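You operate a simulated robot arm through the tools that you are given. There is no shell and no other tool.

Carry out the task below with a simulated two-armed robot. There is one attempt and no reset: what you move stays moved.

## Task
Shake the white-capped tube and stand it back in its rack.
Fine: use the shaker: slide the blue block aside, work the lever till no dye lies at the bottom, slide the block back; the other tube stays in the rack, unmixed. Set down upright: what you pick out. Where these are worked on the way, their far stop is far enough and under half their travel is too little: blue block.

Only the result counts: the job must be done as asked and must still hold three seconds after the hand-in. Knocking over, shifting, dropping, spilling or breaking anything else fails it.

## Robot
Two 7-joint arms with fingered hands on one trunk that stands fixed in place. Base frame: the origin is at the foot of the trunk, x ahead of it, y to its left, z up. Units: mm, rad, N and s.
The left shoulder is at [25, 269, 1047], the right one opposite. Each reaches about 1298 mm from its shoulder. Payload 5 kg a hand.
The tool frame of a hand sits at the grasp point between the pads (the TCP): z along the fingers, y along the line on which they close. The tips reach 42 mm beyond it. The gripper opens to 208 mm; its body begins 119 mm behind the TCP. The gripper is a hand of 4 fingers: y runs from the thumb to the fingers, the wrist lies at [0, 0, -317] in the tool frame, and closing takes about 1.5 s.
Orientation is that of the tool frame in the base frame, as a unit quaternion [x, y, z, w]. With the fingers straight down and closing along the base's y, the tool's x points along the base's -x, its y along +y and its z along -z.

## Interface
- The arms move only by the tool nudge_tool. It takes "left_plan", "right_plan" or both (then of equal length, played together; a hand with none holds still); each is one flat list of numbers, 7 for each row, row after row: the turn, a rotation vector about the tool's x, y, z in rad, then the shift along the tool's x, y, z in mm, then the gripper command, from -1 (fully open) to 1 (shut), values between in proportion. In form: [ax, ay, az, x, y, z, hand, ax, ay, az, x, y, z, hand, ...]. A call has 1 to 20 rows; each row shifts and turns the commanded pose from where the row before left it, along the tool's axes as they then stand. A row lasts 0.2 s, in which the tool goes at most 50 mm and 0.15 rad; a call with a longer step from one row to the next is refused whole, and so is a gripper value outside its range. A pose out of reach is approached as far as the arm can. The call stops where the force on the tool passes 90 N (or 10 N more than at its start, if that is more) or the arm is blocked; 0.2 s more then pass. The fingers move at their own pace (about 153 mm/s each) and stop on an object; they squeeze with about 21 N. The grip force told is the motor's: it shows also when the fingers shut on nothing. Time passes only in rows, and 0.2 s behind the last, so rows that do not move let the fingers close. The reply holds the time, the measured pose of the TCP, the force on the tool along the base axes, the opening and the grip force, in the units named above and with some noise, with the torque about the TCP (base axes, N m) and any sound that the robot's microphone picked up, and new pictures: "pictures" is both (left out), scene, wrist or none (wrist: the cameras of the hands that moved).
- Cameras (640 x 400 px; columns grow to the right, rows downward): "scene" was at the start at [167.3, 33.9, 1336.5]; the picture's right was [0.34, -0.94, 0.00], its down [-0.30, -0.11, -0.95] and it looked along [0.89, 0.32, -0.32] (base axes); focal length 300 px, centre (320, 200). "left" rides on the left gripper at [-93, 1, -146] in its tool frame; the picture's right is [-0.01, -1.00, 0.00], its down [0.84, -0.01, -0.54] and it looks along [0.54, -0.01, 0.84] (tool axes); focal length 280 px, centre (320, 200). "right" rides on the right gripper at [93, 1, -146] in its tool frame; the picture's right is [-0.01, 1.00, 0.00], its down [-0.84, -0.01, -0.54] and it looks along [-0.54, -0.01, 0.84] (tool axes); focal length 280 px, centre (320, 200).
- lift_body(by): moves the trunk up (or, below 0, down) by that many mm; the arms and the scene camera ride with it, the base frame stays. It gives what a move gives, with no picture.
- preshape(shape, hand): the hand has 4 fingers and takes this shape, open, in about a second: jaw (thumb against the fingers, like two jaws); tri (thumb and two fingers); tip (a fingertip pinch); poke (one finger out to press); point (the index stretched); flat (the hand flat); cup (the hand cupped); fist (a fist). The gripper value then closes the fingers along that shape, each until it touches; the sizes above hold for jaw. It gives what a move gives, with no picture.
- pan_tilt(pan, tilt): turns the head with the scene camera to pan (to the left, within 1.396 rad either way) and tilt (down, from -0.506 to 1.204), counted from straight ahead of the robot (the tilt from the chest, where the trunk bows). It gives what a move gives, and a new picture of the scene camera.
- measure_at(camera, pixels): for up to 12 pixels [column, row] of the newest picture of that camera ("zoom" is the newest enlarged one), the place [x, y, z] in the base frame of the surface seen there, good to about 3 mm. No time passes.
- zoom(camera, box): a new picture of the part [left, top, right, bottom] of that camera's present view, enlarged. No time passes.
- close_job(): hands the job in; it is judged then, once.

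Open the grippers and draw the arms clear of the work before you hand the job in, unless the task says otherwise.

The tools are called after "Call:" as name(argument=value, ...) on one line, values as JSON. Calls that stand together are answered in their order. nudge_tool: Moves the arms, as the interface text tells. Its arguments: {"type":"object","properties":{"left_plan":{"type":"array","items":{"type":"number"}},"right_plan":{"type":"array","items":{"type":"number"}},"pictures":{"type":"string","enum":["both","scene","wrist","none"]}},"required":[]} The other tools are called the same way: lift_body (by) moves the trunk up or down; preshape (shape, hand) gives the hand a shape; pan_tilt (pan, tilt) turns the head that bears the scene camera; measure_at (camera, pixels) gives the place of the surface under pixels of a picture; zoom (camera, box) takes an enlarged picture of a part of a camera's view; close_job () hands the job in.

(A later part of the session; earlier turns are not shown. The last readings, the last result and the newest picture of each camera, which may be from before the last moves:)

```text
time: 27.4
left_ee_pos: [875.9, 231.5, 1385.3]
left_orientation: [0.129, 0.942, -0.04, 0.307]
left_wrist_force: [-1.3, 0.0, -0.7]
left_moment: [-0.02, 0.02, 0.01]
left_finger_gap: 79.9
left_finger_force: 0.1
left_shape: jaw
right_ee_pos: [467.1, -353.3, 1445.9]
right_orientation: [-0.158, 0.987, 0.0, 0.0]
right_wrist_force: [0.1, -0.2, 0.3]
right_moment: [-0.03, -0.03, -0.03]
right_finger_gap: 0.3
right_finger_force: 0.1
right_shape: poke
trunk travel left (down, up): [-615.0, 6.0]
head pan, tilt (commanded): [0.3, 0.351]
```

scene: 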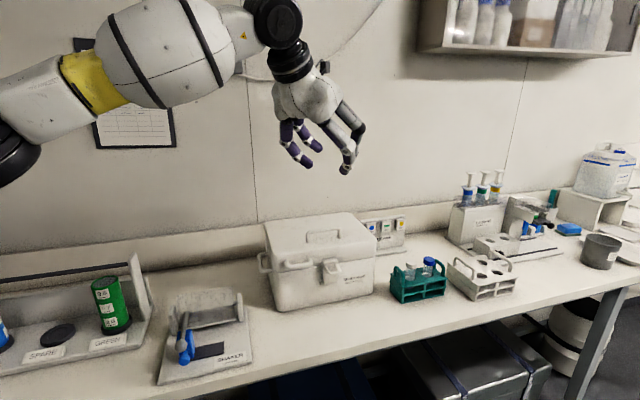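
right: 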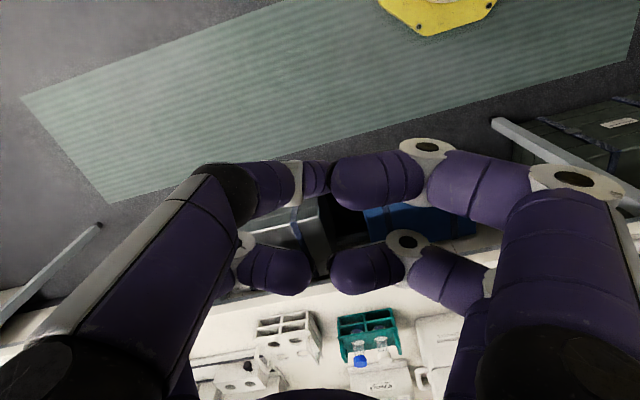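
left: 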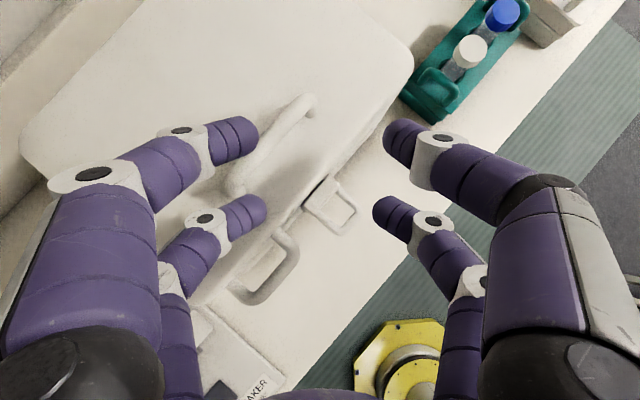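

The commanded pose follows the arm. I move toward a point above the rack, (1010,-4,1235), well over the box.

Call:
nudge_tool(left_plan=[0, 0, 0, -9.6, -27.3, 33.4, 0.23, 0, 0, 0, -9.6, -27.3, 33.4, 0.23, 0, 0, 0, -9.6, -27.3, 33.4, 0.23, 0, 0, 0, -9.6, -27.3, 33.4, 0.23, 0, 0, 0, -9.6, -27.3, 33.4, 0.23, 0, 0, 0, -9.6, -27.3, 33.4, 0.23, 0, 0, 0, -9.6, -27.3, 33.4, 0.23], pictures="both")

```text
time: 29.0
left_ee_pos: [886.4, 203.8, 1314.6]
left_orientation: [0.127, 0.942, -0.04, 0.307]
left_wrist_force: [0.5, 1.4, 1.0]
left_moment: [-0.05, 0.28, -0.06]
left_finger_gap: 80.1
left_finger_force: 0.1
left_shape: jaw
left hand out of reach, approached as far as the arm can: row 1, 2, 3, 4, 5, 6, 7
right_ee_pos: [469.9, -354.1, 1443.8]
right_orientation: [-0.16, 0.987, 0.001, -0.002]
right_wrist_force: [3.4, 0.3, -0.8]
right_moment: [0.01, 0.45, 0.0]
right_finger_gap: 0.1
right_finger_force: 0.0
right_shape: poke
trunk travel left (down, up): [-615.0, 6.0]
head pan, tilt (commanded): [0.3, 0.351]
```

scene: 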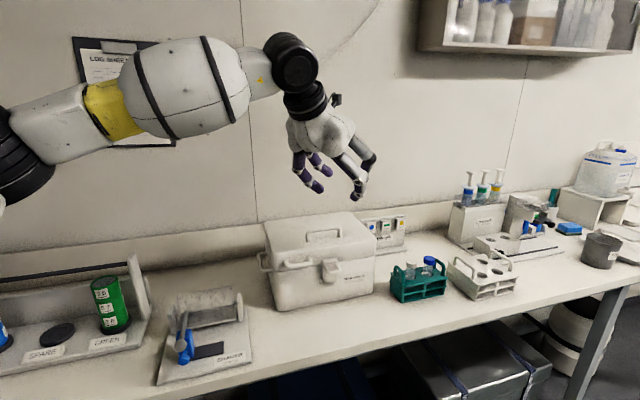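
left: 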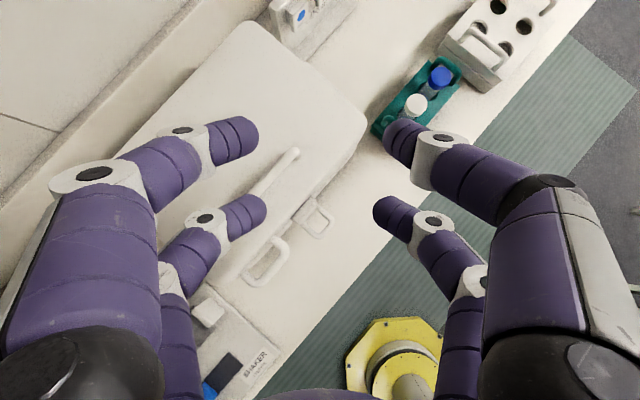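

Still limited: the forearm comes in from the left, so the hand should point more to the right. I yaw the hand by −0.71 rad about the vertical, so it points along the rack's row (0.556,-0.831).

Call:
nudge_tool(left_plan=[0.0838, -0.0006, 0.115, 0, 0, 0, 0.23, 0.0838, -0.0006, 0.115, 0, 0, 0, 0.23, 0.0838, -0.0006, 0.115, 0, 0, 0, 0.23, 0.0838, -0.0006, 0.115, 0, 0, 0, 0.23, 0.0838, -0.0006, 0.115, 0, 0, 0, 0.23], pictures="scene")

```text
time: 30.2
left_ee_pos: [885.6, 204.1, 1313.7]
left_orientation: [0.449, 0.838, -0.145, 0.273]
left_wrist_force: [1.1, 0.3, -0.8]
left_moment: [-0.1, 0.06, -0.08]
left_finger_gap: 80.2
left_finger_force: 0.0
left_shape: jaw
right_ee_pos: [467.2, -353.8, 1445.5]
right_orientation: [-0.16, 0.987, -0.001, -0.001]
right_wrist_force: [1.3, 0.5, -1.1]
right_moment: [-0.06, 0.12, 0.02]
right_finger_gap: 0.0
right_finger_force: 0.2
right_shape: poke
trunk travel left (down, up): [-615.0, 6.0]
head pan, tilt (commanded): [0.3, 0.351]
```

scene: 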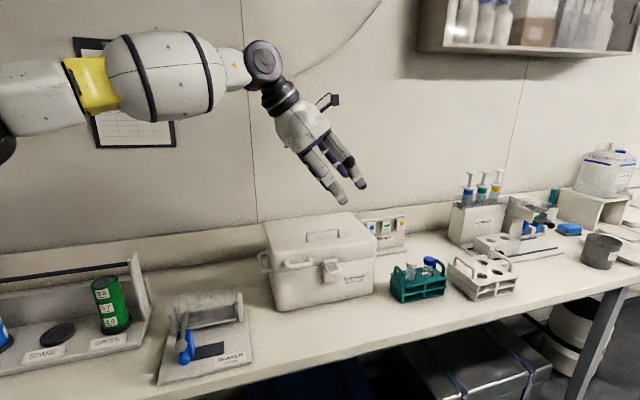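

Now the tool axes match the rack. I advance to the point above the white tube, (1023,-11,1200).

Call:
nudge_tool(left_plan=[0, 0, 0, -23.25, -0.85, 40.4, 0.23, 0, 0, 0, -23.25, -0.85, 40.4, 0.23, 0, 0, 0, -23.25, -0.85, 40.4, 0.23, 0, 0, 0, -23.25, -0.85, 40.4, 0.23, 0, 0, 0, -23.25, -0.85, 40.4, 0.23, 0, 0, 0, -23.25, -0.85, 40.4, 0.23], pictures="both")

```text
time: 31.6
left_ee_pos: [896.6, 182.3, 1297.9]
left_orientation: [0.448, 0.839, -0.144, 0.275]
left_wrist_force: [0.4, -0.2, 0.6]
left_moment: [-0.04, -0.02, 0.01]
left_finger_gap: 79.9
left_finger_force: 0.1
left_shape: jaw
left hand out of reach, approached as far as the arm can: row 1, 2, 3, 4, 5, 6
right_ee_pos: [466.1, -353.0, 1446.7]
right_orientation: [-0.158, 0.987, 0.0, 0.0]
right_wrist_force: [-1.0, 0.2, -0.1]
right_moment: [-0.03, -0.06, -0.01]
right_finger_gap: 0.1
right_finger_force: 0.0
right_shape: poke
trunk travel left (down, up): [-615.0, 6.0]
head pan, tilt (commanded): [0.3, 0.351]
```

scene: 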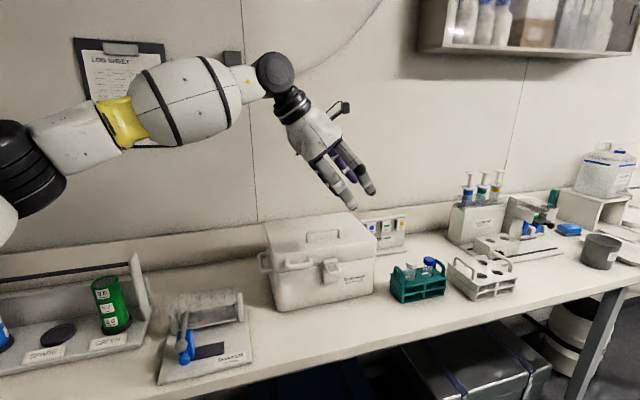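
left: 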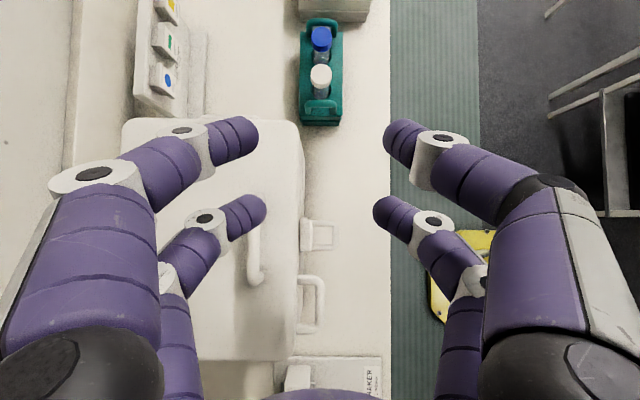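

Still limited near the shoulder's own y. I measure the arm's joints in the picture to understand what stops it.

Call:
measure_at(camera="scene", pixels=[[15, 150], [40, 190], [85, 125], [170, 100], [245, 82], [275, 72], [290, 103], [310, 130], [5, 220], [330, 190]])

Call:
pan_tilt(pan=0.9, tilt=0.1)

```text
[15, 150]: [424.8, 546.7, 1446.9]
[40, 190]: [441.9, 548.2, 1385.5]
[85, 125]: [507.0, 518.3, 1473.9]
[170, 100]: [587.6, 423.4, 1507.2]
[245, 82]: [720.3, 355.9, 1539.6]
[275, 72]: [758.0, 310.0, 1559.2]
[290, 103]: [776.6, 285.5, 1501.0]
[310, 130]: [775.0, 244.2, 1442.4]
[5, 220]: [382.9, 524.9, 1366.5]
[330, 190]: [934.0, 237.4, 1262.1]
```

```text
time: 32.6
left_ee_pos: [895.5, 180.9, 1297.9]
left_orientation: [0.448, 0.839, -0.143, 0.274]
left_wrist_force: [-0.8, -1.0, -1.0]
left_moment: [0.02, 0.0, 0.03]
left_finger_gap: 80.3
left_finger_force: 0.0
left_shape: jaw
right_ee_pos: [465.8, -355.1, 1446.0]
right_orientation: [-0.159, 0.987, 0.001, 0.0]
right_wrist_force: [-0.3, 0.0, 0.2]
right_moment: [0.01, -0.02, 0.0]
right_finger_gap: 0.2
right_finger_force: 0.1
right_shape: poke
trunk travel left (down, up): [-615.0, 6.0]
head pan, tilt (commanded): [0.901, 0.099]
```

scene: 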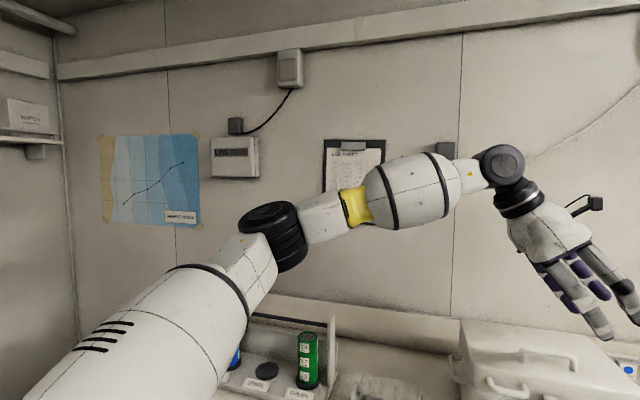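

The arm isn't stretched (elbow bent ~63°); the wrist bend of ~77° with a high wrist seems the limit. I try going lower and closer: (860,100,1180).

Call:
nudge_tool(left_plan=[0, 0, 0, 7.6, -18.9, 30.9, 0.23, 0, 0, 0, 7.6, -18.9, 30.9, 0.23, 0, 0, 0, 7.6, -18.9, 30.9, 0.23, 0, 0, 0, 7.6, -18.9, 30.9, 0.23], pictures="scene")

```text
time: 33.6
left_ee_pos: [858.4, 103.2, 1178.9]
left_orientation: [0.448, 0.838, -0.144, 0.276]
left_wrist_force: [1.4, 0.2, 0.4]
left_moment: [0.02, 0.04, -0.06]
left_finger_gap: 80.1
left_finger_force: 0.0
left_shape: jaw
left hand out of reach, approached as far as the arm can: row 4
right_ee_pos: [466.2, -354.8, 1445.5]
right_orientation: [-0.158, 0.987, 0.0, 0.0]
right_wrist_force: [1.9, 0.0, -0.6]
right_moment: [0.01, 0.12, -0.02]
right_finger_gap: 0.1
right_finger_force: 0.0
right_shape: poke
trunk travel left (down, up): [-615.0, 6.0]
head pan, tilt (commanded): [0.901, 0.099]
```

scene: 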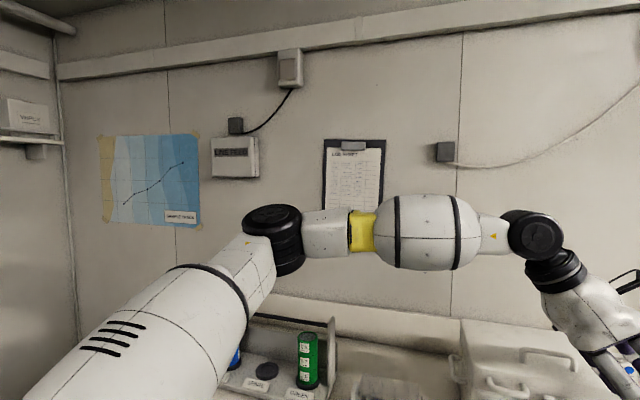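

It reached (858,103,1179) this way. I pan back to see the rack and continue forward and down in small steps toward (930,40,1120).

Call:
nudge_tool(left_plan=[0, 0, 0, -13.3, 8.3, 34, 0.23, 0, 0, 0, -13.3, 8.3, 34, 0.23, 0, 0, 0, -13.3, 8.3, 34, 0.23], pictures="scene")

```text
time: 34.4
left_ee_pos: [863.3, 109.7, 1127.0]
left_orientation: [0.448, 0.838, -0.144, 0.275]
left_wrist_force: [0.3, -0.1, -0.1]
left_moment: [0.0, 0.02, -0.02]
left_finger_gap: 80.4
left_finger_force: 0.0
left_shape: jaw
left hand out of reach, approached as far as the arm can: row 1, 2, 3
right_ee_pos: [465.6, -354.9, 1444.9]
right_orientation: [-0.159, 0.987, 0.0, 0.0]
right_wrist_force: [1.0, 0.2, 0.2]
right_moment: [0.02, 0.04, 0.01]
right_finger_gap: 0.0
right_finger_force: 0.1
right_shape: poke
trunk travel left (down, up): [-615.0, 6.0]
head pan, tilt (commanded): [0.901, 0.099]
```

scene: 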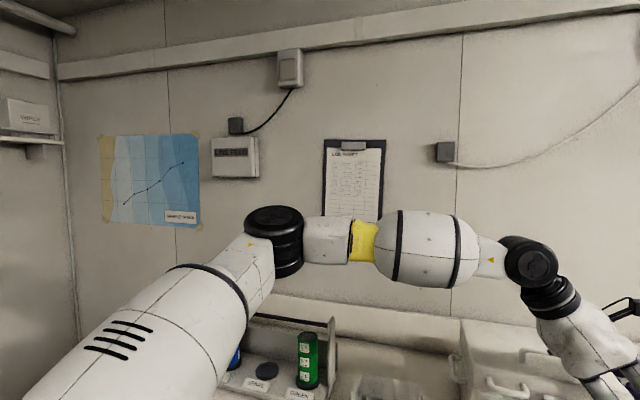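

Upper arm seems pinned with the elbow out. I try a flatter hand (tilt to ~65°), which lets the wrist stay further back, then test whether it can advance.

Call:
nudge_tool(left_plan=[0, -0.127, 0, 0, 0, 0, 0.23, 0, -0.127, 0, 0, 0, 0, 0.23, 0, -0.127, 0, 0, 0, 0, 0.23, 0, -0.127, 0, 0, 0, 0, 0.23], pictures="scene")

```text
time: 35.4
left_ee_pos: [862.9, 109.5, 1127.8]
left_orientation: [0.397, 0.742, -0.252, 0.477]
left_wrist_force: [0.3, 0.4, 1.3]
left_moment: [0.07, 0.08, 0.0]
left_finger_gap: 80.2
left_finger_force: 0.2
left_shape: jaw
right_ee_pos: [466.5, -353.6, 1447.0]
right_orientation: [-0.159, 0.987, 0.0, 0.0]
right_wrist_force: [0.3, -0.4, 0.5]
right_moment: [0.01, 0.04, -0.02]
right_finger_gap: 0.2
right_finger_force: 0.1
right_shape: poke
trunk travel left (down, up): [-615.0, 6.0]
head pan, tilt (commanded): [0.901, 0.099]
```

scene: 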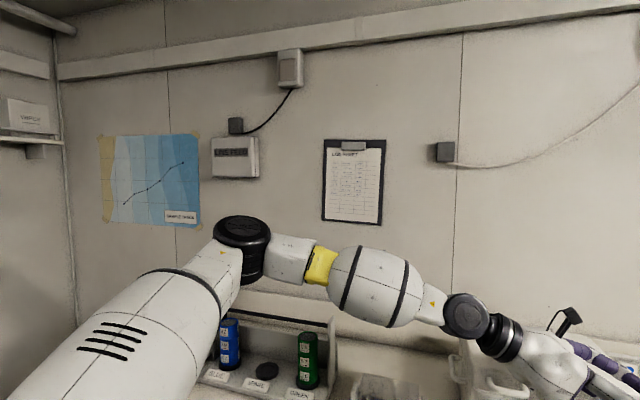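

It got that orientation. Now I try advancing to about (960,20,1127) with the flatter hand.

Call:
nudge_tool(left_plan=[0, 0, 0, -17.8, 10.2, 38.9, 0.23, 0, 0, 0, -17.8, 10.2, 38.9, 0.23, 0, 0, 0, -17.8, 10.2, 38.9, 0.23], pictures="scene")

```text
time: 36.2
left_ee_pos: [926.2, 58.4, 1141.3]
left_orientation: [0.397, 0.743, -0.251, 0.477]
left_wrist_force: [-2.6, 1.7, 4.7]
left_moment: [0.28, -0.19, 0.12]
left_finger_gap: 79.4
left_finger_force: 0.1
left_shape: jaw
left hand out of reach, approached as far as the arm can: row 2, 3
right_ee_pos: [467.3, -354.1, 1446.8]
right_orientation: [-0.159, 0.987, -0.001, 0.0]
right_wrist_force: [0.5, -0.8, 0.0]
right_moment: [0.0, 0.01, 0.01]
right_finger_gap: 0.0
right_finger_force: 0.0
right_shape: poke
trunk travel left (down, up): [-615.0, 6.0]
head pan, tilt (commanded): [0.901, 0.099]
```

scene: 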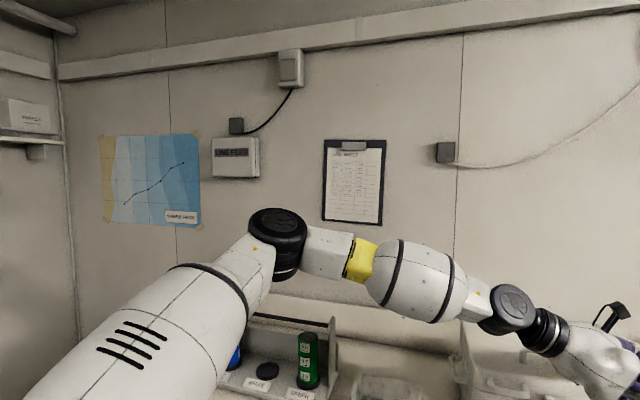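

The elbow returned to the same pinned spot. I measure the elbow here, then try retreating toward the body with the hand level to see if the elbow can drop.

Call:
measure_at(camera="scene", pixels=[[275, 222], [272, 262], [350, 255], [420, 285], [510, 308], [550, 330], [210, 290], [110, 350]])

```text
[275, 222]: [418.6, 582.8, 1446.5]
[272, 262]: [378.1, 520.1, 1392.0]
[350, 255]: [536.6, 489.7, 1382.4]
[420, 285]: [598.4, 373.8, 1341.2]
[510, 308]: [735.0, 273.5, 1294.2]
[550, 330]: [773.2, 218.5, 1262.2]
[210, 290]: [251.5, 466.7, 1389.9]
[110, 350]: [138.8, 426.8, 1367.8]
```

I turn the head further left to see the shoulder and upper arm layout.

Call:
pan_tilt(pan=1.39, tilt=0.5)

```text
time: 37.1
left_ee_pos: [923.5, 56.9, 1140.0]
left_orientation: [0.398, 0.743, -0.252, 0.476]
left_wrist_force: [0.7, -1.8, 6.6]
left_moment: [0.27, -0.44, -0.08]
left_finger_gap: 80.0
left_finger_force: 0.1
left_shape: jaw
right_ee_pos: [464.6, -354.2, 1447.3]
right_orientation: [-0.159, 0.987, 0.0, -0.001]
right_wrist_force: [0.5, 0.5, 0.3]
right_moment: [-0.02, 0.02, -0.02]
right_finger_gap: 0.1
right_finger_force: 0.2
right_shape: poke
trunk travel left (down, up): [-615.0, 6.0]
head pan, tilt (commanded): [1.389, 0.499]
```

scene: 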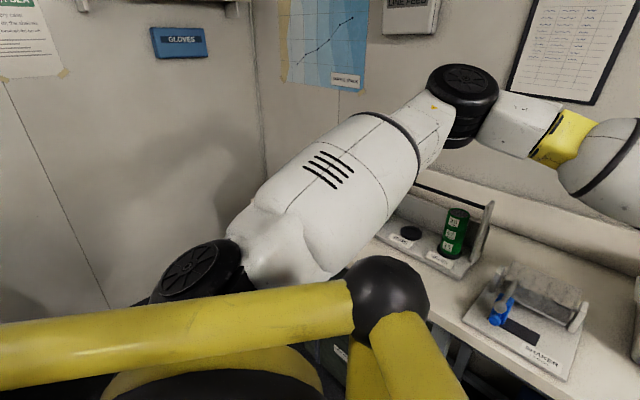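

The upper arm swings from a shoulder at (205,270). I measure points along it, and check the hand's camera since a small 6 N force shows.

Call:
measure_at(camera="scene", pixels=[[205, 262], [235, 250], [280, 230], [340, 180], [400, 130], [430, 105], [465, 80], [462, 125], [520, 125], [385, 300], [330, 310]])

Call:
zoom(camera="left", box=[0, 0, 640, 400])

```text
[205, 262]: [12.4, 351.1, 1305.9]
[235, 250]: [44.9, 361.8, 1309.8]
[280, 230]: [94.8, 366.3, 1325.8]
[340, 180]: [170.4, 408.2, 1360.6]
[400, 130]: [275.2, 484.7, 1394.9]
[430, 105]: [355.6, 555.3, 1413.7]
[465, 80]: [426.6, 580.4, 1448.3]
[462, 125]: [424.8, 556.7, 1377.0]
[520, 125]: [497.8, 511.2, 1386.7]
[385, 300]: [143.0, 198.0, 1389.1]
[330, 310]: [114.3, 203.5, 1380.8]
```

```text
1.00 times, centred on (320, 200) of left (not enlarged: the box is as wide or as high as the picture)
```

zoom: 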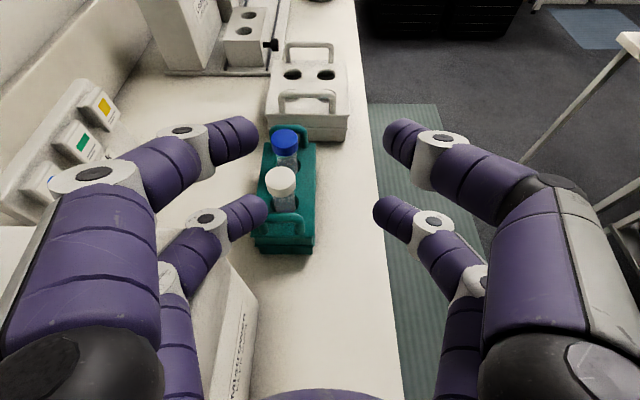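

The fingers are clear of the box. I retreat toward the body, to (700,150,1200), to try a different elbow posture.

Call:
nudge_tool(left_plan=[0, 0, 0, 4.85, -22.3, -34.8, 0.23, 0, 0, 0, 4.85, -22.3, -34.8, 0.23, 0, 0, 0, 4.85, -22.3, -34.8, 0.23, 0, 0, 0, 4.85, -22.3, -34.8, 0.23, 0, 0, 0, 4.85, -22.3, -34.8, 0.23, 0, 0, 0, 4.85, -22.3, -34.8, 0.23], pictures="scene")

```text
time: 38.5
left_ee_pos: [698.5, 149.7, 1201.0]
left_orientation: [0.397, 0.743, -0.252, 0.476]
left_wrist_force: [0.2, 0.3, 0.1]
left_moment: [-0.08, 0.01, 0.06]
left_finger_gap: 80.1
left_finger_force: 0.2
left_shape: jaw
right_ee_pos: [465.0, -353.6, 1448.0]
right_orientation: [-0.16, 0.987, 0.001, 0.001]
right_wrist_force: [-1.7, 1.0, 1.1]
right_moment: [-0.05, -0.2, 0.0]
right_finger_gap: 0.0
right_finger_force: 0.1
right_shape: poke
trunk travel left (down, up): [-615.0, 6.0]
head pan, tilt (commanded): [1.389, 0.499]
```

scene: 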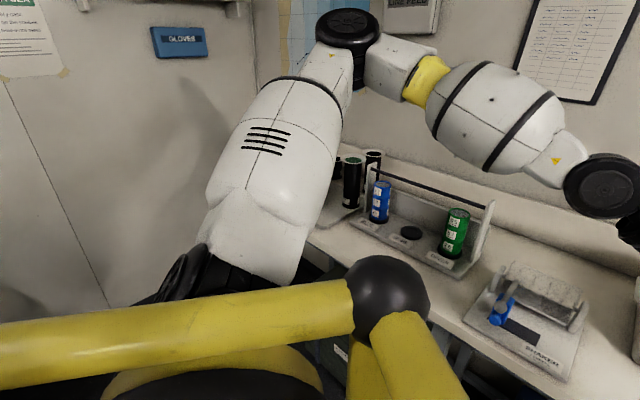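

The elbow swung out to the left. I lower the hand to about z=1020 here (in front of the bench edge) to see whether the elbow drops.

Call:
nudge_tool(left_plan=[0, 0, 0, 32.7, -0.2, 15, 0.23, 0, 0, 0, 32.7, -0.2, 15, 0.23, 0, 0, 0, 32.7, -0.2, 15, 0.23, 0, 0, 0, 32.7, -0.2, 15, 0.23, 0, 0, 0, 32.7, -0.2, 15, 0.23], pictures="scene")

```text
time: 39.7
left_ee_pos: [698.8, 151.5, 1019.0]
left_orientation: [0.397, 0.743, -0.252, 0.476]
left_wrist_force: [0.1, 0.4, -0.6]
left_moment: [0.0, 0.03, -0.09]
left_finger_gap: 80.3
left_finger_force: 0.1
left_shape: jaw
right_ee_pos: [467.1, -355.1, 1445.8]
right_orientation: [-0.159, 0.987, 0.0, -0.001]
right_wrist_force: [1.2, 0.4, -0.6]
right_moment: [-0.09, 0.06, 0.0]
right_finger_gap: 0.0
right_finger_force: 0.1
right_shape: poke
trunk travel left (down, up): [-615.0, 6.0]
head pan, tilt (commanded): [1.389, 0.499]
```

scene: 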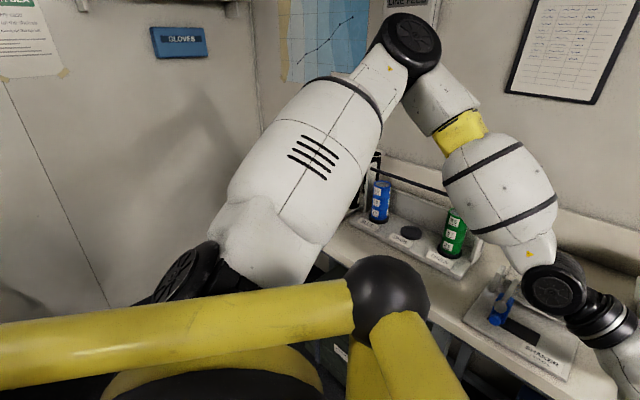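

The elbow stays up while the forearm drops. I test reaching forward at this lower height: (800,60,1019).

Call:
nudge_tool(left_plan=[0, 0, 0, -18, 10.9, 39.5, 0.23, 0, 0, 0, -18, 10.9, 39.5, 0.23, 0, 0, 0, -18, 10.9, 39.5, 0.23], pictures="scene")

```text
time: 40.5
left_ee_pos: [799.4, 58.1, 1014.9]
left_orientation: [0.396, 0.745, -0.252, 0.474]
left_wrist_force: [0.4, -0.9, -0.2]
left_moment: [-0.06, 0.03, -0.05]
left_finger_gap: 80.1
left_finger_force: 0.0
left_shape: jaw
right_ee_pos: [468.8, -354.8, 1444.6]
right_orientation: [-0.16, 0.987, 0.001, -0.001]
right_wrist_force: [2.8, -0.5, -1.1]
right_moment: [0.16, 0.31, 0.01]
right_finger_gap: 0.1
right_finger_force: 0.0
right_shape: poke
trunk travel left (down, up): [-615.0, 6.0]
head pan, tilt (commanded): [1.389, 0.499]
```

scene: 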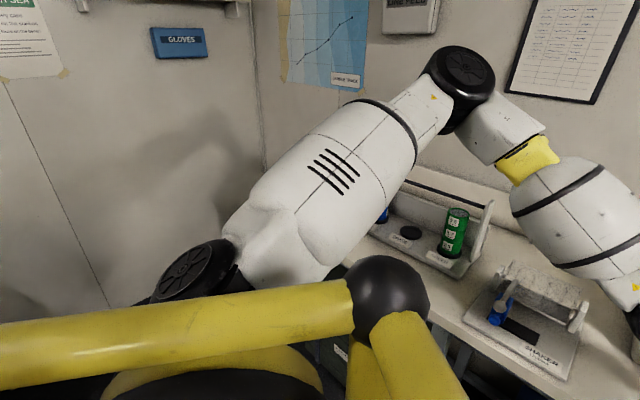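

No reach warning yet at (799,58,1015). I continue the same way toward (870,0,1015).

Call:
nudge_tool(left_plan=[0, 0, 0, -18.1, 12.8, 39.6, 0.23, 0, 0, 0, -18.1, 12.8, 39.6, 0.23], pictures="scene")

```text
time: 41.1
left_ee_pos: [841.1, 35.1, 1043.4]
left_orientation: [0.397, 0.743, -0.252, 0.477]
left_wrist_force: [-1.5, 0.7, 1.5]
left_moment: [0.06, -0.04, 0.1]
left_finger_gap: 80.2
left_finger_force: 0.0
left_shape: jaw
left hand out of reach, approached as far as the arm can: row 1, 2
right_ee_pos: [462.4, -353.8, 1447.8]
right_orientation: [-0.159, 0.987, 0.001, 0.001]
right_wrist_force: [-1.8, -0.1, 0.4]
right_moment: [-0.04, -0.3, 0.0]
right_finger_gap: 0.1
right_finger_force: 0.1
right_shape: poke
trunk travel left (down, up): [-615.0, 6.0]
head pan, tilt (commanded): [1.389, 0.499]
```

scene: 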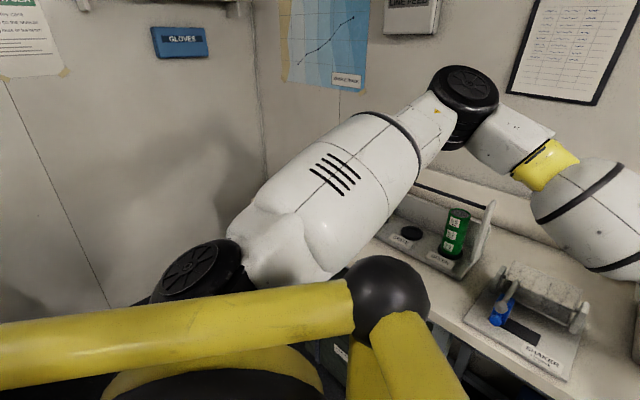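

The hand rises instead of following, with the elbow pinned again at (465,100). I measure the elbow here, then test lowering straight down from a more leftward place to see whether the elbow can ever drop.

Call:
measure_at(camera="scene", pixels=[[465, 85], [470, 128], [440, 110], [510, 135], [360, 165], [300, 210], [205, 265]])

Call:
nudge_tool(left_plan=[0, 0, 0, 5.6, 33, -26, 0.23, 0, 0, 0, 5.6, 33, -26, 0.23, 0, 0, 0, 5.6, 33, -26, 0.23, 0, 0, 0, 5.6, 33, -26, 0.23, 0, 0, 0, 5.6, 33, -26, 0.23, 0, 0, 0, 5.6, 33, -26, 0.23], pictures="scene")

```text
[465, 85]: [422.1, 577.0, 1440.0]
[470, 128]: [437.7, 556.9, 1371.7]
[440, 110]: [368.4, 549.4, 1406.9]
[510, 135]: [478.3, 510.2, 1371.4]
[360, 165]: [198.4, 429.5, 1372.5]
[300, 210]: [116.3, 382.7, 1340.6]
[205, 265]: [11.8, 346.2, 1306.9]
```

```text
time: 41.6
left_ee_pos: [853.6, 65.7, 1058.2]
left_orientation: [0.375, 0.747, -0.26, 0.483]
left_wrist_force: [-17.8, -30.3, 30.8]
left_moment: [3.51, -0.07, 1.99]
left_finger_gap: 77.7
left_finger_force: 0.1
left_shape: jaw
right_ee_pos: [464.3, -355.2, 1445.1]
right_orientation: [-0.159, 0.987, 0.001, 0.0]
right_wrist_force: [2.5, 1.4, -0.7]
right_moment: [-0.18, 0.28, 0.0]
right_finger_gap: 0.1
right_finger_force: 0.1
right_shape: poke
trunk travel left (down, up): [-615.0, 6.0]
head pan, tilt (commanded): [1.389, 0.499]
stopped in row 2 (left hand): the force on the tool passed its limit at 110 N (the readings are from after the stop); the commanded pose is now the measured one
```

scene: 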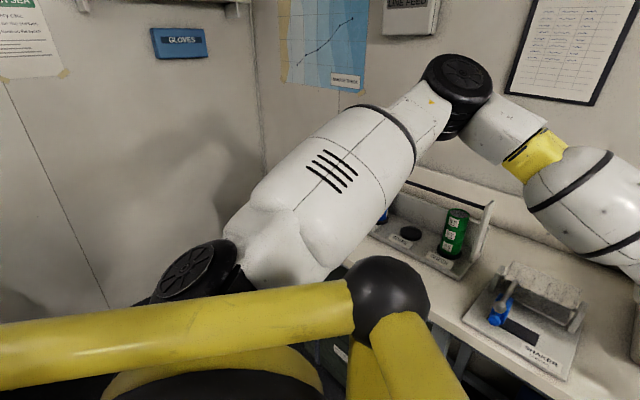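

I sent the hand the wrong way and it pressed on the cool box (stopped at 110 N). I back off at once along −y of the tool and then check the box.

Call:
nudge_tool(left_plan=[0, 0, 0, 0, -25, 0, 0.23, 0, 0, 0, 0, -35, -10, 0.23, 0, 0, 0, 0, -35, -20, 0.23], pictures="wrist")

Call:
pan_tilt(pan=0.3, tilt=0.5)

```text
time: 42.4
left_ee_pos: [764.4, 38.6, 1063.8]
left_orientation: [0.372, 0.752, -0.257, 0.48]
left_wrist_force: [-0.5, 0.1, 0.2]
left_moment: [0.04, -0.01, 0.04]
left_finger_gap: 80.2
left_finger_force: 0.2
left_shape: jaw
right_ee_pos: [465.5, -353.4, 1445.6]
right_orientation: [-0.159, 0.987, 0.001, 0.0]
right_wrist_force: [-1.0, -0.1, 0.4]
right_moment: [0.04, -0.13, 0.01]
right_finger_gap: 0.0
right_finger_force: 0.0
right_shape: poke
trunk travel left (down, up): [-615.0, 6.0]
head pan, tilt (commanded): [1.389, 0.499]
```

left: 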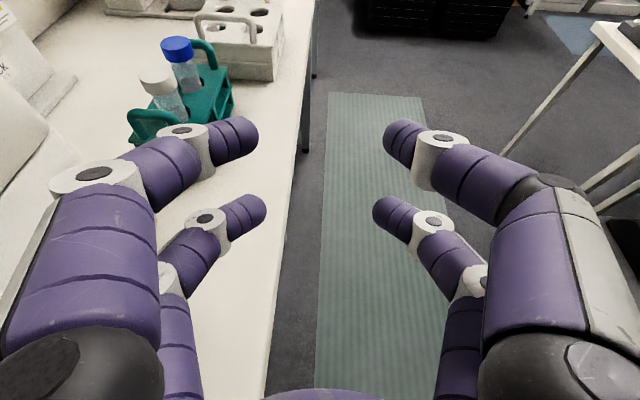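

```text
time: 43.8
left_ee_pos: [766.2, 39.7, 1065.1]
left_orientation: [0.372, 0.752, -0.257, 0.48]
left_wrist_force: [0.6, -1.1, -0.1]
left_moment: [-0.02, -0.01, -0.01]
left_finger_gap: 80.2
left_finger_force: 0.1
left_shape: jaw
right_ee_pos: [466.5, -353.5, 1445.5]
right_orientation: [-0.159, 0.987, 0.0, 0.0]
right_wrist_force: [0.1, 0.7, 0.0]
right_moment: [-0.03, 0.05, 0.02]
right_finger_gap: 0.0
right_finger_force: 0.1
right_shape: poke
trunk travel left (down, up): [-615.0, 6.0]
head pan, tilt (commanded): [0.3, 0.499]
```

scene: 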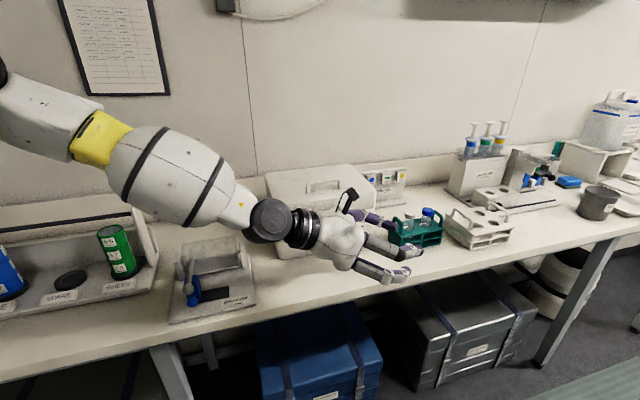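

I zoom on the box and measure its edges to see whether it moved.

Call:
zoom(camera="scene", box=[255, 155, 415, 265])

```text
3.64 times, centred on (335, 210) of scene
```

zoom: 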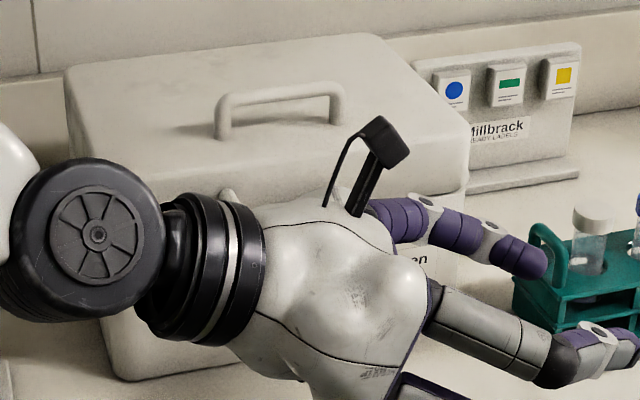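

I measure the box's top corners now: front-right near (462,150), front-left near (75,85).

Call:
measure_at(camera="zoom", pixels=[[462, 150], [466, 135], [72, 85], [80, 130], [130, 370], [300, 180], [420, 80], [340, 45], [200, 140], [465, 190]])

```text
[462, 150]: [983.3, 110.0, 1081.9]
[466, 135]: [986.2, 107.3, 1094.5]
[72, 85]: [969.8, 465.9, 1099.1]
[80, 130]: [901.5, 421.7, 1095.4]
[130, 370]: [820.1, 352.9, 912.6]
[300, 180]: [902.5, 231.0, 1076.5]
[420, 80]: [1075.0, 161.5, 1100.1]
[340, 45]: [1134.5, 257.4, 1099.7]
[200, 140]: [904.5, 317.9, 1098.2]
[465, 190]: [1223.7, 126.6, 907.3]
```

The box's corners match the earlier readings ((820,353) and (984,109)), so it did not move. I now raise and draw the left hand in, toward (650,0,1350), to try a high inward elbow posture like the right arm's start pose.

Call:
nudge_tool(left_plan=[0, 0, 0, -34.6, -17.9, -21.2, 0.23, 0, 0, 0, -34.6, -17.9, -21.2, 0.23, 0, 0, 0, -34.6, -17.9, -21.2, 0.23, 0, 0, 0, -34.6, -17.9, -21.2, 0.23, 0, 0, 0, -34.6, -17.9, -21.2, 0.23, 0, 0, 0, -34.6, -17.9, -21.2, 0.23, 0, 0, 0, -34.6, -17.9, -21.2, 0.23], pictures="none")

Call:
pan_tilt(pan=1.1, tilt=0.2)

```text
time: 45.4
left_ee_pos: [634.8, -11.3, 1341.8]
left_orientation: [0.379, 0.733, -0.29, 0.485]
left_wrist_force: [-0.7, -1.1, -0.9]
left_moment: [0.05, -0.04, 0.0]
left_finger_gap: 80.3
left_finger_force: 0.1
left_shape: jaw
left hand out of reach, approached as far as the arm can: row 7
right_ee_pos: [466.2, -354.0, 1446.2]
right_orientation: [-0.159, 0.987, 0.0, 0.001]
right_wrist_force: [-0.4, 0.5, 0.4]
right_moment: [-0.02, 0.03, 0.0]
right_finger_gap: 0.0
right_finger_force: 0.0
right_shape: poke
trunk travel left (down, up): [-615.0, 6.0]
head pan, tilt (commanded): [0.3, 0.499]
```

```text
time: 46.5
left_ee_pos: [635.8, -11.5, 1342.7]
left_orientation: [0.378, 0.734, -0.29, 0.485]
left_wrist_force: [-0.7, 0.1, 0.0]
left_moment: [0.0, 0.0, -0.01]
left_finger_gap: 80.0
left_finger_force: 0.0
left_shape: jaw
right_ee_pos: [464.9, -353.2, 1446.8]
right_orientation: [-0.16, 0.987, 0.0, 0.0]
right_wrist_force: [0.2, 0.9, 0.1]
right_moment: [-0.02, -0.02, 0.0]
right_finger_gap: 0.1
right_finger_force: 0.1
right_shape: poke
trunk travel left (down, up): [-615.0, 6.0]
head pan, tilt (commanded): [1.1, 0.201]
```

scene: 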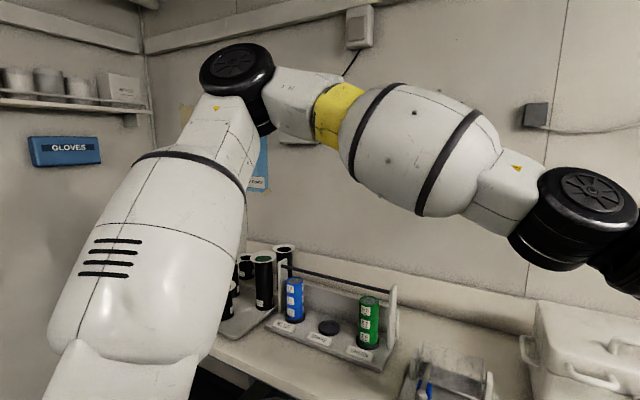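

The elbow is now high at (235,80). I measure elbow and wrist points.

Call:
measure_at(camera="scene", pixels=[[238, 65], [258, 105], [220, 115], [160, 230], [300, 100], [420, 150], [585, 190], [575, 245], [130, 330]])

```text
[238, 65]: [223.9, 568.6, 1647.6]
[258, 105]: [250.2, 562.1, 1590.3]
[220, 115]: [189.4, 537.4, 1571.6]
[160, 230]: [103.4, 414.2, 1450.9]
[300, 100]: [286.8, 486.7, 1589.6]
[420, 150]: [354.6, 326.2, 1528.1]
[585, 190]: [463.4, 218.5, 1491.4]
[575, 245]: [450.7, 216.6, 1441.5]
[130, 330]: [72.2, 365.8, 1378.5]
```

Elbow's outward offset is again ~305 mm, as at the earlier pinned spot, so it seems a shoulder limit. The right arm started well across the body, so I look at its posture for comparison.

Call:
pan_tilt(pan=-1.1, tilt=0.2)

```text
time: 48.5
left_ee_pos: [636.1, -11.2, 1341.8]
left_orientation: [0.378, 0.734, -0.29, 0.484]
left_wrist_force: [1.2, 0.4, 0.2]
left_moment: [-0.06, 0.01, 0.02]
left_finger_gap: 79.9
left_finger_force: 0.0
left_shape: jaw
right_ee_pos: [466.6, -353.1, 1446.0]
right_orientation: [-0.158, 0.987, 0.0, 0.0]
right_wrist_force: [0.0, 0.1, 0.3]
right_moment: [0.0, 0.02, 0.02]
right_finger_gap: 0.0
right_finger_force: 0.1
right_shape: poke
trunk travel left (down, up): [-615.0, 6.0]
head pan, tilt (commanded): [-1.1, 0.201]
```

scene: 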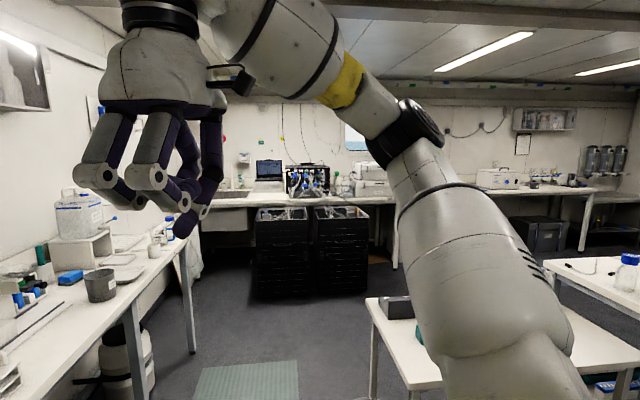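

I measure the right arm's elbow and upper arm.

Call:
measure_at(camera="scene", pixels=[[408, 130], [420, 110], [420, 160], [360, 90], [290, 45], [470, 250], [440, 190], [500, 340]])

```text
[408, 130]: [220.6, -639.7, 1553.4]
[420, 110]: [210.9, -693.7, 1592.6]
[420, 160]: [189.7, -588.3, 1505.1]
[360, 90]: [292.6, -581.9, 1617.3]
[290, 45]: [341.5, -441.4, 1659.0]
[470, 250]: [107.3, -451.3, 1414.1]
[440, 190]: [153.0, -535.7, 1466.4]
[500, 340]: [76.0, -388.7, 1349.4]
```

The right arm's posture is freer toward the inside. I move the left hand out of the way to the left, and tilt the right hand forward by 36°, to test the right arm's reach toward the rack.

Call:
nudge_tool(left_plan=[0, 0, 0, 7.05, 29.95, -35.6, 0.23, 0, 0, 0, 7.05, 29.95, -35.6, 0.23, 0, 0, 0, 7.05, 29.95, -35.6, 0.23, 0, 0, 0, 7.05, 29.95, -35.6, 0.23, 0, 0, 0, 7.05, 29.95, -35.6, 0.23, 0, 0, 0, 7.05, 29.95, -35.6, 0.23, 0, 0, 0, 7.05, 29.95, -35.6, 0.23, 0, 0, 0, 7.05, 29.95, -35.6, 0.23, 0, 0, 0, 7.05, 29.95, -35.6, 0.23, 0, 0, 0, 7.05, 29.95, -35.6, 0.23, 0, 0, 0, 7.05, 29.95, -35.6, 0.23], right_plan=[0, -0.1257, 0, 0, 0, 0, -1, 0, -0.1257, 0, 0, 0, 0, -1, 0, -0.1257, 0, 0, 0, 0, -1, 0, -0.1257, 0, 0, 0, 0, -1, 0, -0.1257, 0, 0, 0, 0, -1, 0, 0, 0, 0, 0, 0, -1, 0, 0, 0, 0, 0, 0, -1, 0, 0, 0, 0, 0, 0, -1, 0, 0, 0, 0, 0, 0, -1, 0, 0, 0, 0, 0, 0, -1, 0, 0, 0, 0, 0, 0, -1], pictures="none")

```text
time: 51.0
left_ee_pos: [686.4, 509.3, 1429.5]
left_orientation: [0.372, 0.751, -0.258, 0.48]
left_wrist_force: [0.2, 1.1, -0.8]
left_moment: [-0.09, -0.01, -0.05]
left_finger_gap: 79.9
left_finger_force: 0.0
left_shape: jaw
right_ee_pos: [466.3, -351.5, 1447.3]
right_orientation: [-0.153, 0.938, 0.049, 0.306]
right_wrist_force: [0.2, 0.4, -0.3]
right_moment: [-0.07, -0.01, -0.07]
right_finger_gap: 0.0
right_finger_force: 0.1
right_shape: poke
trunk travel left (down, up): [-615.0, 6.0]
head pan, tilt (commanded): [-1.1, 0.201]
```

Left hand is clear. I now send the right hand toward (800,-30,1250).

Call:
nudge_tool(right_plan=[0, 0, 0, -20.2, 18.3, 36.8, -1, 0, 0, 0, -20.2, 18.3, 36.8, -1, 0, 0, 0, -20.2, 18.3, 36.8, -1, 0, 0, 0, -20.2, 18.3, 36.8, -1, 0, 0, 0, -20.2, 18.3, 36.8, -1, 0, 0, 0, -20.2, 18.3, 36.8, -1, 0, 0, 0, -20.2, 18.3, 36.8, -1, 0, 0, 0, -20.2, 18.3, 36.8, -1, 0, 0, 0, -20.2, 18.3, 36.8, -1, 0, 0, 0, -20.2, 18.3, 36.8, -1, 0, 0, 0, -20.2, 18.3, 36.8, -1], pictures="scene")

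```text
time: 53.4
left_ee_pos: [688.3, 509.9, 1428.1]
left_orientation: [0.372, 0.752, -0.258, 0.479]
left_wrist_force: [0.7, 0.2, -1.1]
left_moment: [-0.17, -0.01, -0.16]
left_finger_gap: 80.0
left_finger_force: 0.2
left_shape: jaw
right_ee_pos: [799.4, -28.3, 1249.0]
right_orientation: [-0.151, 0.939, 0.048, 0.304]
right_wrist_force: [1.3, 0.3, -0.6]
right_moment: [0.01, 0.05, 0.01]
right_finger_gap: 0.0
right_finger_force: 0.1
right_shape: poke
trunk travel left (down, up): [-615.0, 6.0]
head pan, tilt (commanded): [-1.1, 0.201]
```

scene: 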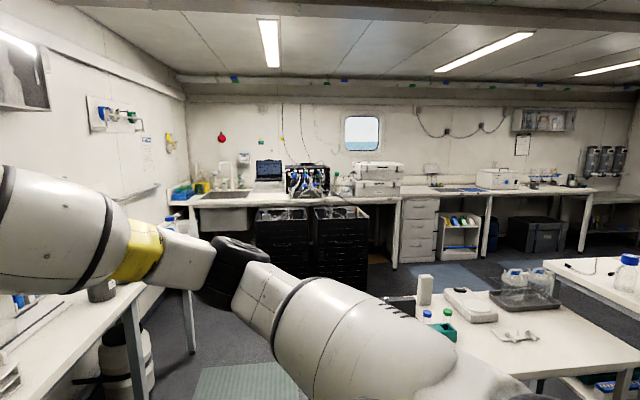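

The right arm reaches (799,-28,1249) without trouble. I check its elbow, and then yaw the hand to point along (0.964,-0.265), which suits gripping the white tube between the handle and the blue tube.

Call:
measure_at(camera="scene", pixels=[[232, 270], [215, 280], [180, 260], [330, 320]])

Call:
nudge_tool(right_plan=[0.0866, 0, 0.1188, 0, 0, 0, -1, 0.0866, 0, 0.1188, 0, 0, 0, -1, 0.0866, 0, 0.1188, 0, 0, 0, -1, 0.0866, 0, 0.1188, 0, 0, 0, -1], pictures="none")

Call:
pan_tilt(pan=-0.1, tilt=0.5)

```text
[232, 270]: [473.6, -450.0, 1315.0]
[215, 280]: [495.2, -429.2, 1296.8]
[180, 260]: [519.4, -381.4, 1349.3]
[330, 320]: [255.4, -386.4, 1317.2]
```

```text
time: 54.4
left_ee_pos: [686.1, 508.6, 1429.1]
left_orientation: [0.372, 0.752, -0.258, 0.48]
left_wrist_force: [-0.4, 0.0, 0.2]
left_moment: [0.01, 0.0, 0.02]
left_finger_gap: 80.0
left_finger_force: 0.0
left_shape: jaw
right_ee_pos: [799.1, -31.7, 1249.3]
right_orientation: [0.127, 0.942, -0.042, 0.308]
right_wrist_force: [-0.7, -0.3, 0.1]
right_moment: [0.05, -0.04, 0.0]
right_finger_gap: 0.0
right_finger_force: 0.2
right_shape: poke
trunk travel left (down, up): [-615.0, 6.0]
head pan, tilt (commanded): [-1.1, 0.201]
```

```text
time: 55.6
left_ee_pos: [686.7, 508.8, 1429.7]
left_orientation: [0.372, 0.752, -0.257, 0.48]
left_wrist_force: [0.0, -0.1, 0.6]
left_moment: [-0.04, 0.04, 0.03]
left_finger_gap: 80.0
left_finger_force: 0.0
left_shape: jaw
right_ee_pos: [799.3, -29.2, 1249.3]
right_orientation: [0.127, 0.943, -0.042, 0.306]
right_wrist_force: [0.2, 0.8, -0.3]
right_moment: [-0.03, 0.0, -0.02]
right_finger_gap: 0.1
right_finger_force: 0.1
right_shape: poke
trunk travel left (down, up): [-615.0, 6.0]
head pan, tilt (commanded): [-0.099, 0.499]
```

scene: 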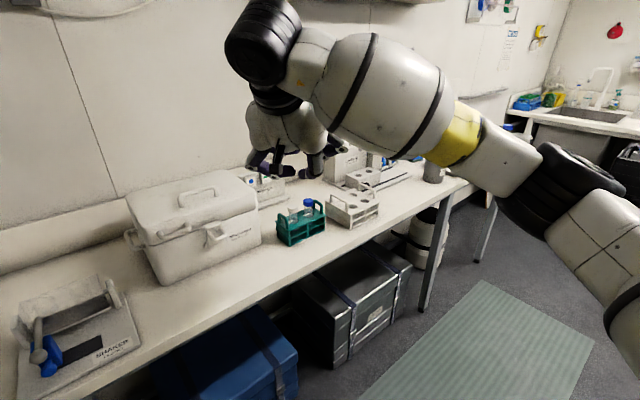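

The right elbow is free (only ~180 mm outward), so the right arm will handle the tube. Before grasping I test whether the right hand can also get above the shaker; I move the left hand further left and swing the right hand there at z≈1250.

Call:
nudge_tool(left_plan=[0, 0, 0, 16.4, 17.9, -38, 0.23, 0, 0, 0, 16.4, 17.9, -38, 0.23, 0, 0, 0, 16.4, 17.9, -38, 0.23, 0, 0, 0, 16.4, 17.9, -38, 0.23, 0, 0, 0, 16.4, 17.9, -38, 0.23, 0, 0, 0, 0, 0, 0, 0.23, 0, 0, 0, 0, 0, 0, 0.23, 0, 0, 0, 0, 0, 0, 0.23, 0, 0, 0, 0, 0, 0, 0.23], right_plan=[-0.0777, 0, -0.1072, 0, 0, 0, -1, -0.0777, 0, -0.1072, 0, 0, 0, -1, -0.0777, 0, -0.1072, 0, 0, 0, -1, -0.0777, 0, -0.1072, 0, 0, 0, -1, -0.0777, 0, -0.1072, 0, 0, 0, -1, -0.0777, 0, -0.1072, 0, 0, 0, -1, -0.0777, 0, -0.1072, 0, 0, 0, -1, -0.0777, 0, -0.1072, 0, 0, 0, -1, -0.0777, 0, -0.1072, 0, 0, 0, -1], pictures="scene")

```text
time: 57.6
left_ee_pos: [635.8, 729.2, 1428.9]
left_orientation: [0.372, 0.752, -0.258, 0.479]
left_wrist_force: [-0.7, 0.8, -0.8]
left_moment: [-0.02, 0.01, -0.01]
left_finger_gap: 80.3
left_finger_force: 0.0
left_shape: jaw
right_ee_pos: [799.2, -32.0, 1248.3]
right_orientation: [-0.425, 0.851, 0.136, 0.277]
right_wrist_force: [-0.2, 0.2, -0.6]
right_moment: [-0.05, 0.0, 0.02]
right_finger_gap: 0.1
right_finger_force: 0.0
right_shape: poke
trunk travel left (down, up): [-615.0, 6.0]
head pan, tilt (commanded): [-0.099, 0.499]
```

scene: 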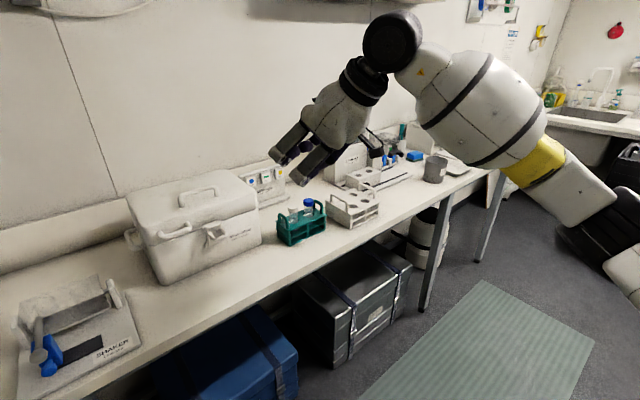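

Orientation reached. Now the right hand travels over the box at z≈1250 toward above the shaker (725,495).

Call:
nudge_tool(right_plan=[0, 0, 0, -27.6, 34, 19.9, -1, 0, 0, 0, -27.6, 34, 19.9, -1, 0, 0, 0, -27.6, 34, 19.9, -1, 0, 0, 0, -27.6, 34, 19.9, -1, 0, 0, 0, -27.6, 34, 19.9, -1, 0, 0, 0, -27.6, 34, 19.9, -1, 0, 0, 0, -27.6, 34, 19.9, -1, 0, 0, 0, -27.6, 34, 19.9, -1, 0, 0, 0, -27.6, 34, 19.9, -1, 0, 0, 0, -27.6, 34, 19.9, -1, 0, 0, 0, -27.6, 34, 19.9, -1], pictures="scene")

```text
time: 60.2
left_ee_pos: [637.9, 727.7, 1427.8]
left_orientation: [0.372, 0.752, -0.257, 0.479]
left_wrist_force: [1.9, -1.5, -0.5]
left_moment: [0.15, 0.14, -0.04]
left_finger_gap: 80.1
left_finger_force: 0.1
left_shape: jaw
right_ee_pos: [823.1, 362.6, 1258.0]
right_orientation: [-0.372, 0.874, 0.139, 0.281]
right_wrist_force: [0.8, -0.9, -0.6]
right_moment: [0.19, 0.1, 0.14]
right_finger_gap: 0.1
right_finger_force: 0.1
right_shape: poke
right hand out of reach, approached as far as the arm can: row 11
trunk travel left (down, up): [-615.0, 6.0]
head pan, tilt (commanded): [-0.099, 0.499]
stopped in row 11 (right hand): the arm was blocked; the commanded pose is now the measured one
```

scene: 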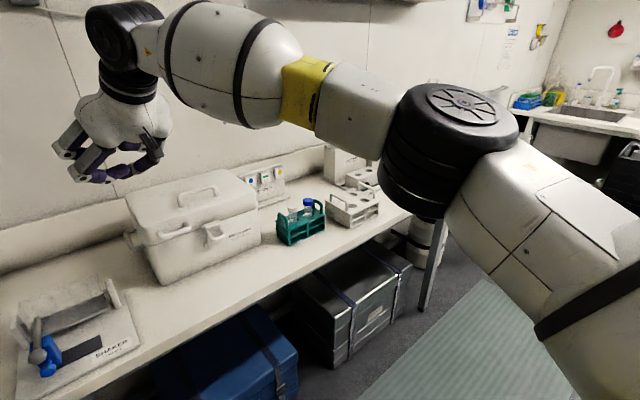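

The right arm got to (823,363,1258) and was then blocked, with its elbow right in front of the head. A flatter hand keeps the wrist further right, so I tilt to ~62° and point it more to the left, in place.

Call:
nudge_tool(right_plan=[0, -0.1135, 0, 0, 0, 0, -1, 0, -0.1135, 0, 0, 0, 0, -1, 0, -0.1135, 0, 0, 0, 0, -1, 0, -0.1135, 0, 0, 0, 0, -1, -0.119, 0, -0.063, 0, 0, 0, -1, -0.119, 0, -0.063, 0, 0, 0, -1, -0.119, 0, -0.063, 0, 0, 0, -1], pictures="scene")

```text
time: 61.8
left_ee_pos: [638.4, 729.6, 1428.5]
left_orientation: [0.372, 0.752, -0.257, 0.479]
left_wrist_force: [0.9, -0.7, -0.1]
left_moment: [-0.02, 0.02, -0.07]
left_finger_gap: 80.2
left_finger_force: 0.0
left_shape: jaw
right_ee_pos: [816.9, 368.3, 1257.6]
right_orientation: [-0.485, 0.701, 0.311, 0.421]
right_wrist_force: [-0.4, -0.4, -0.2]
right_moment: [-0.01, -0.01, 0.05]
right_finger_gap: 0.3
right_finger_force: 0.2
right_shape: poke
trunk travel left (down, up): [-615.0, 6.0]
head pan, tilt (commanded): [-0.099, 0.499]
```

scene: 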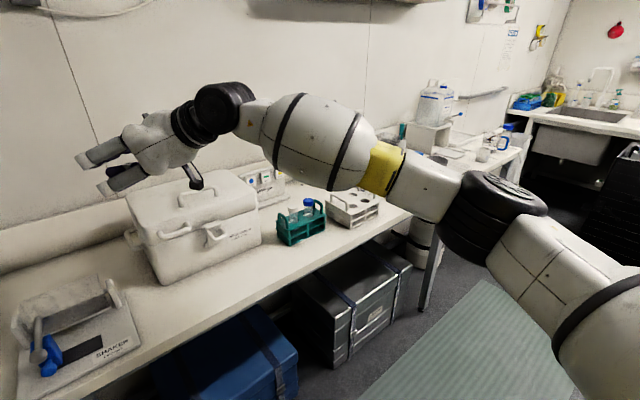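

That's much freer. Now I try moving down-left to (722,470,1160), just above the shaker.

Call:
nudge_tool(right_plan=[0, 0, 0, 15.1, 30.3, 25.7, -1, 0, 0, 0, 15.1, 30.3, 25.7, -1, 0, 0, 0, 15.1, 30.3, 25.7, -1, 0, 0, 0, 15.1, 30.3, 25.7, -1], pictures="scene")

```text
time: 62.8
left_ee_pos: [636.5, 730.6, 1428.7]
left_orientation: [0.372, 0.751, -0.258, 0.481]
left_wrist_force: [-0.1, 0.3, 0.0]
left_moment: [-0.05, -0.04, -0.01]
left_finger_gap: 80.1
left_finger_force: 0.1
left_shape: jaw
right_ee_pos: [721.0, 472.2, 1159.2]
right_orientation: [-0.485, 0.701, 0.31, 0.422]
right_wrist_force: [1.9, -0.8, 0.9]
right_moment: [-0.09, 0.07, 0.14]
right_finger_gap: 0.1
right_finger_force: 0.1
right_shape: poke
trunk travel left (down, up): [-615.0, 6.0]
head pan, tilt (commanded): [-0.099, 0.499]
```

scene: 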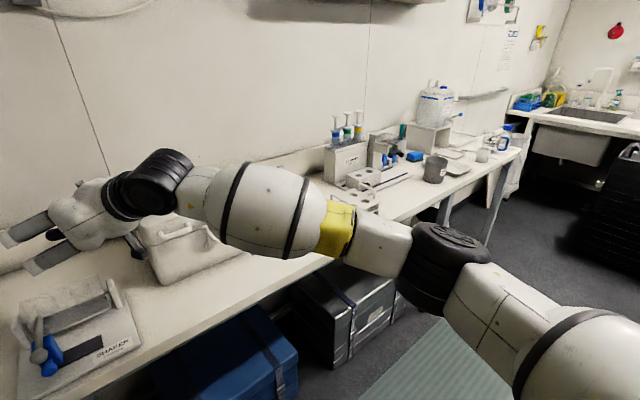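

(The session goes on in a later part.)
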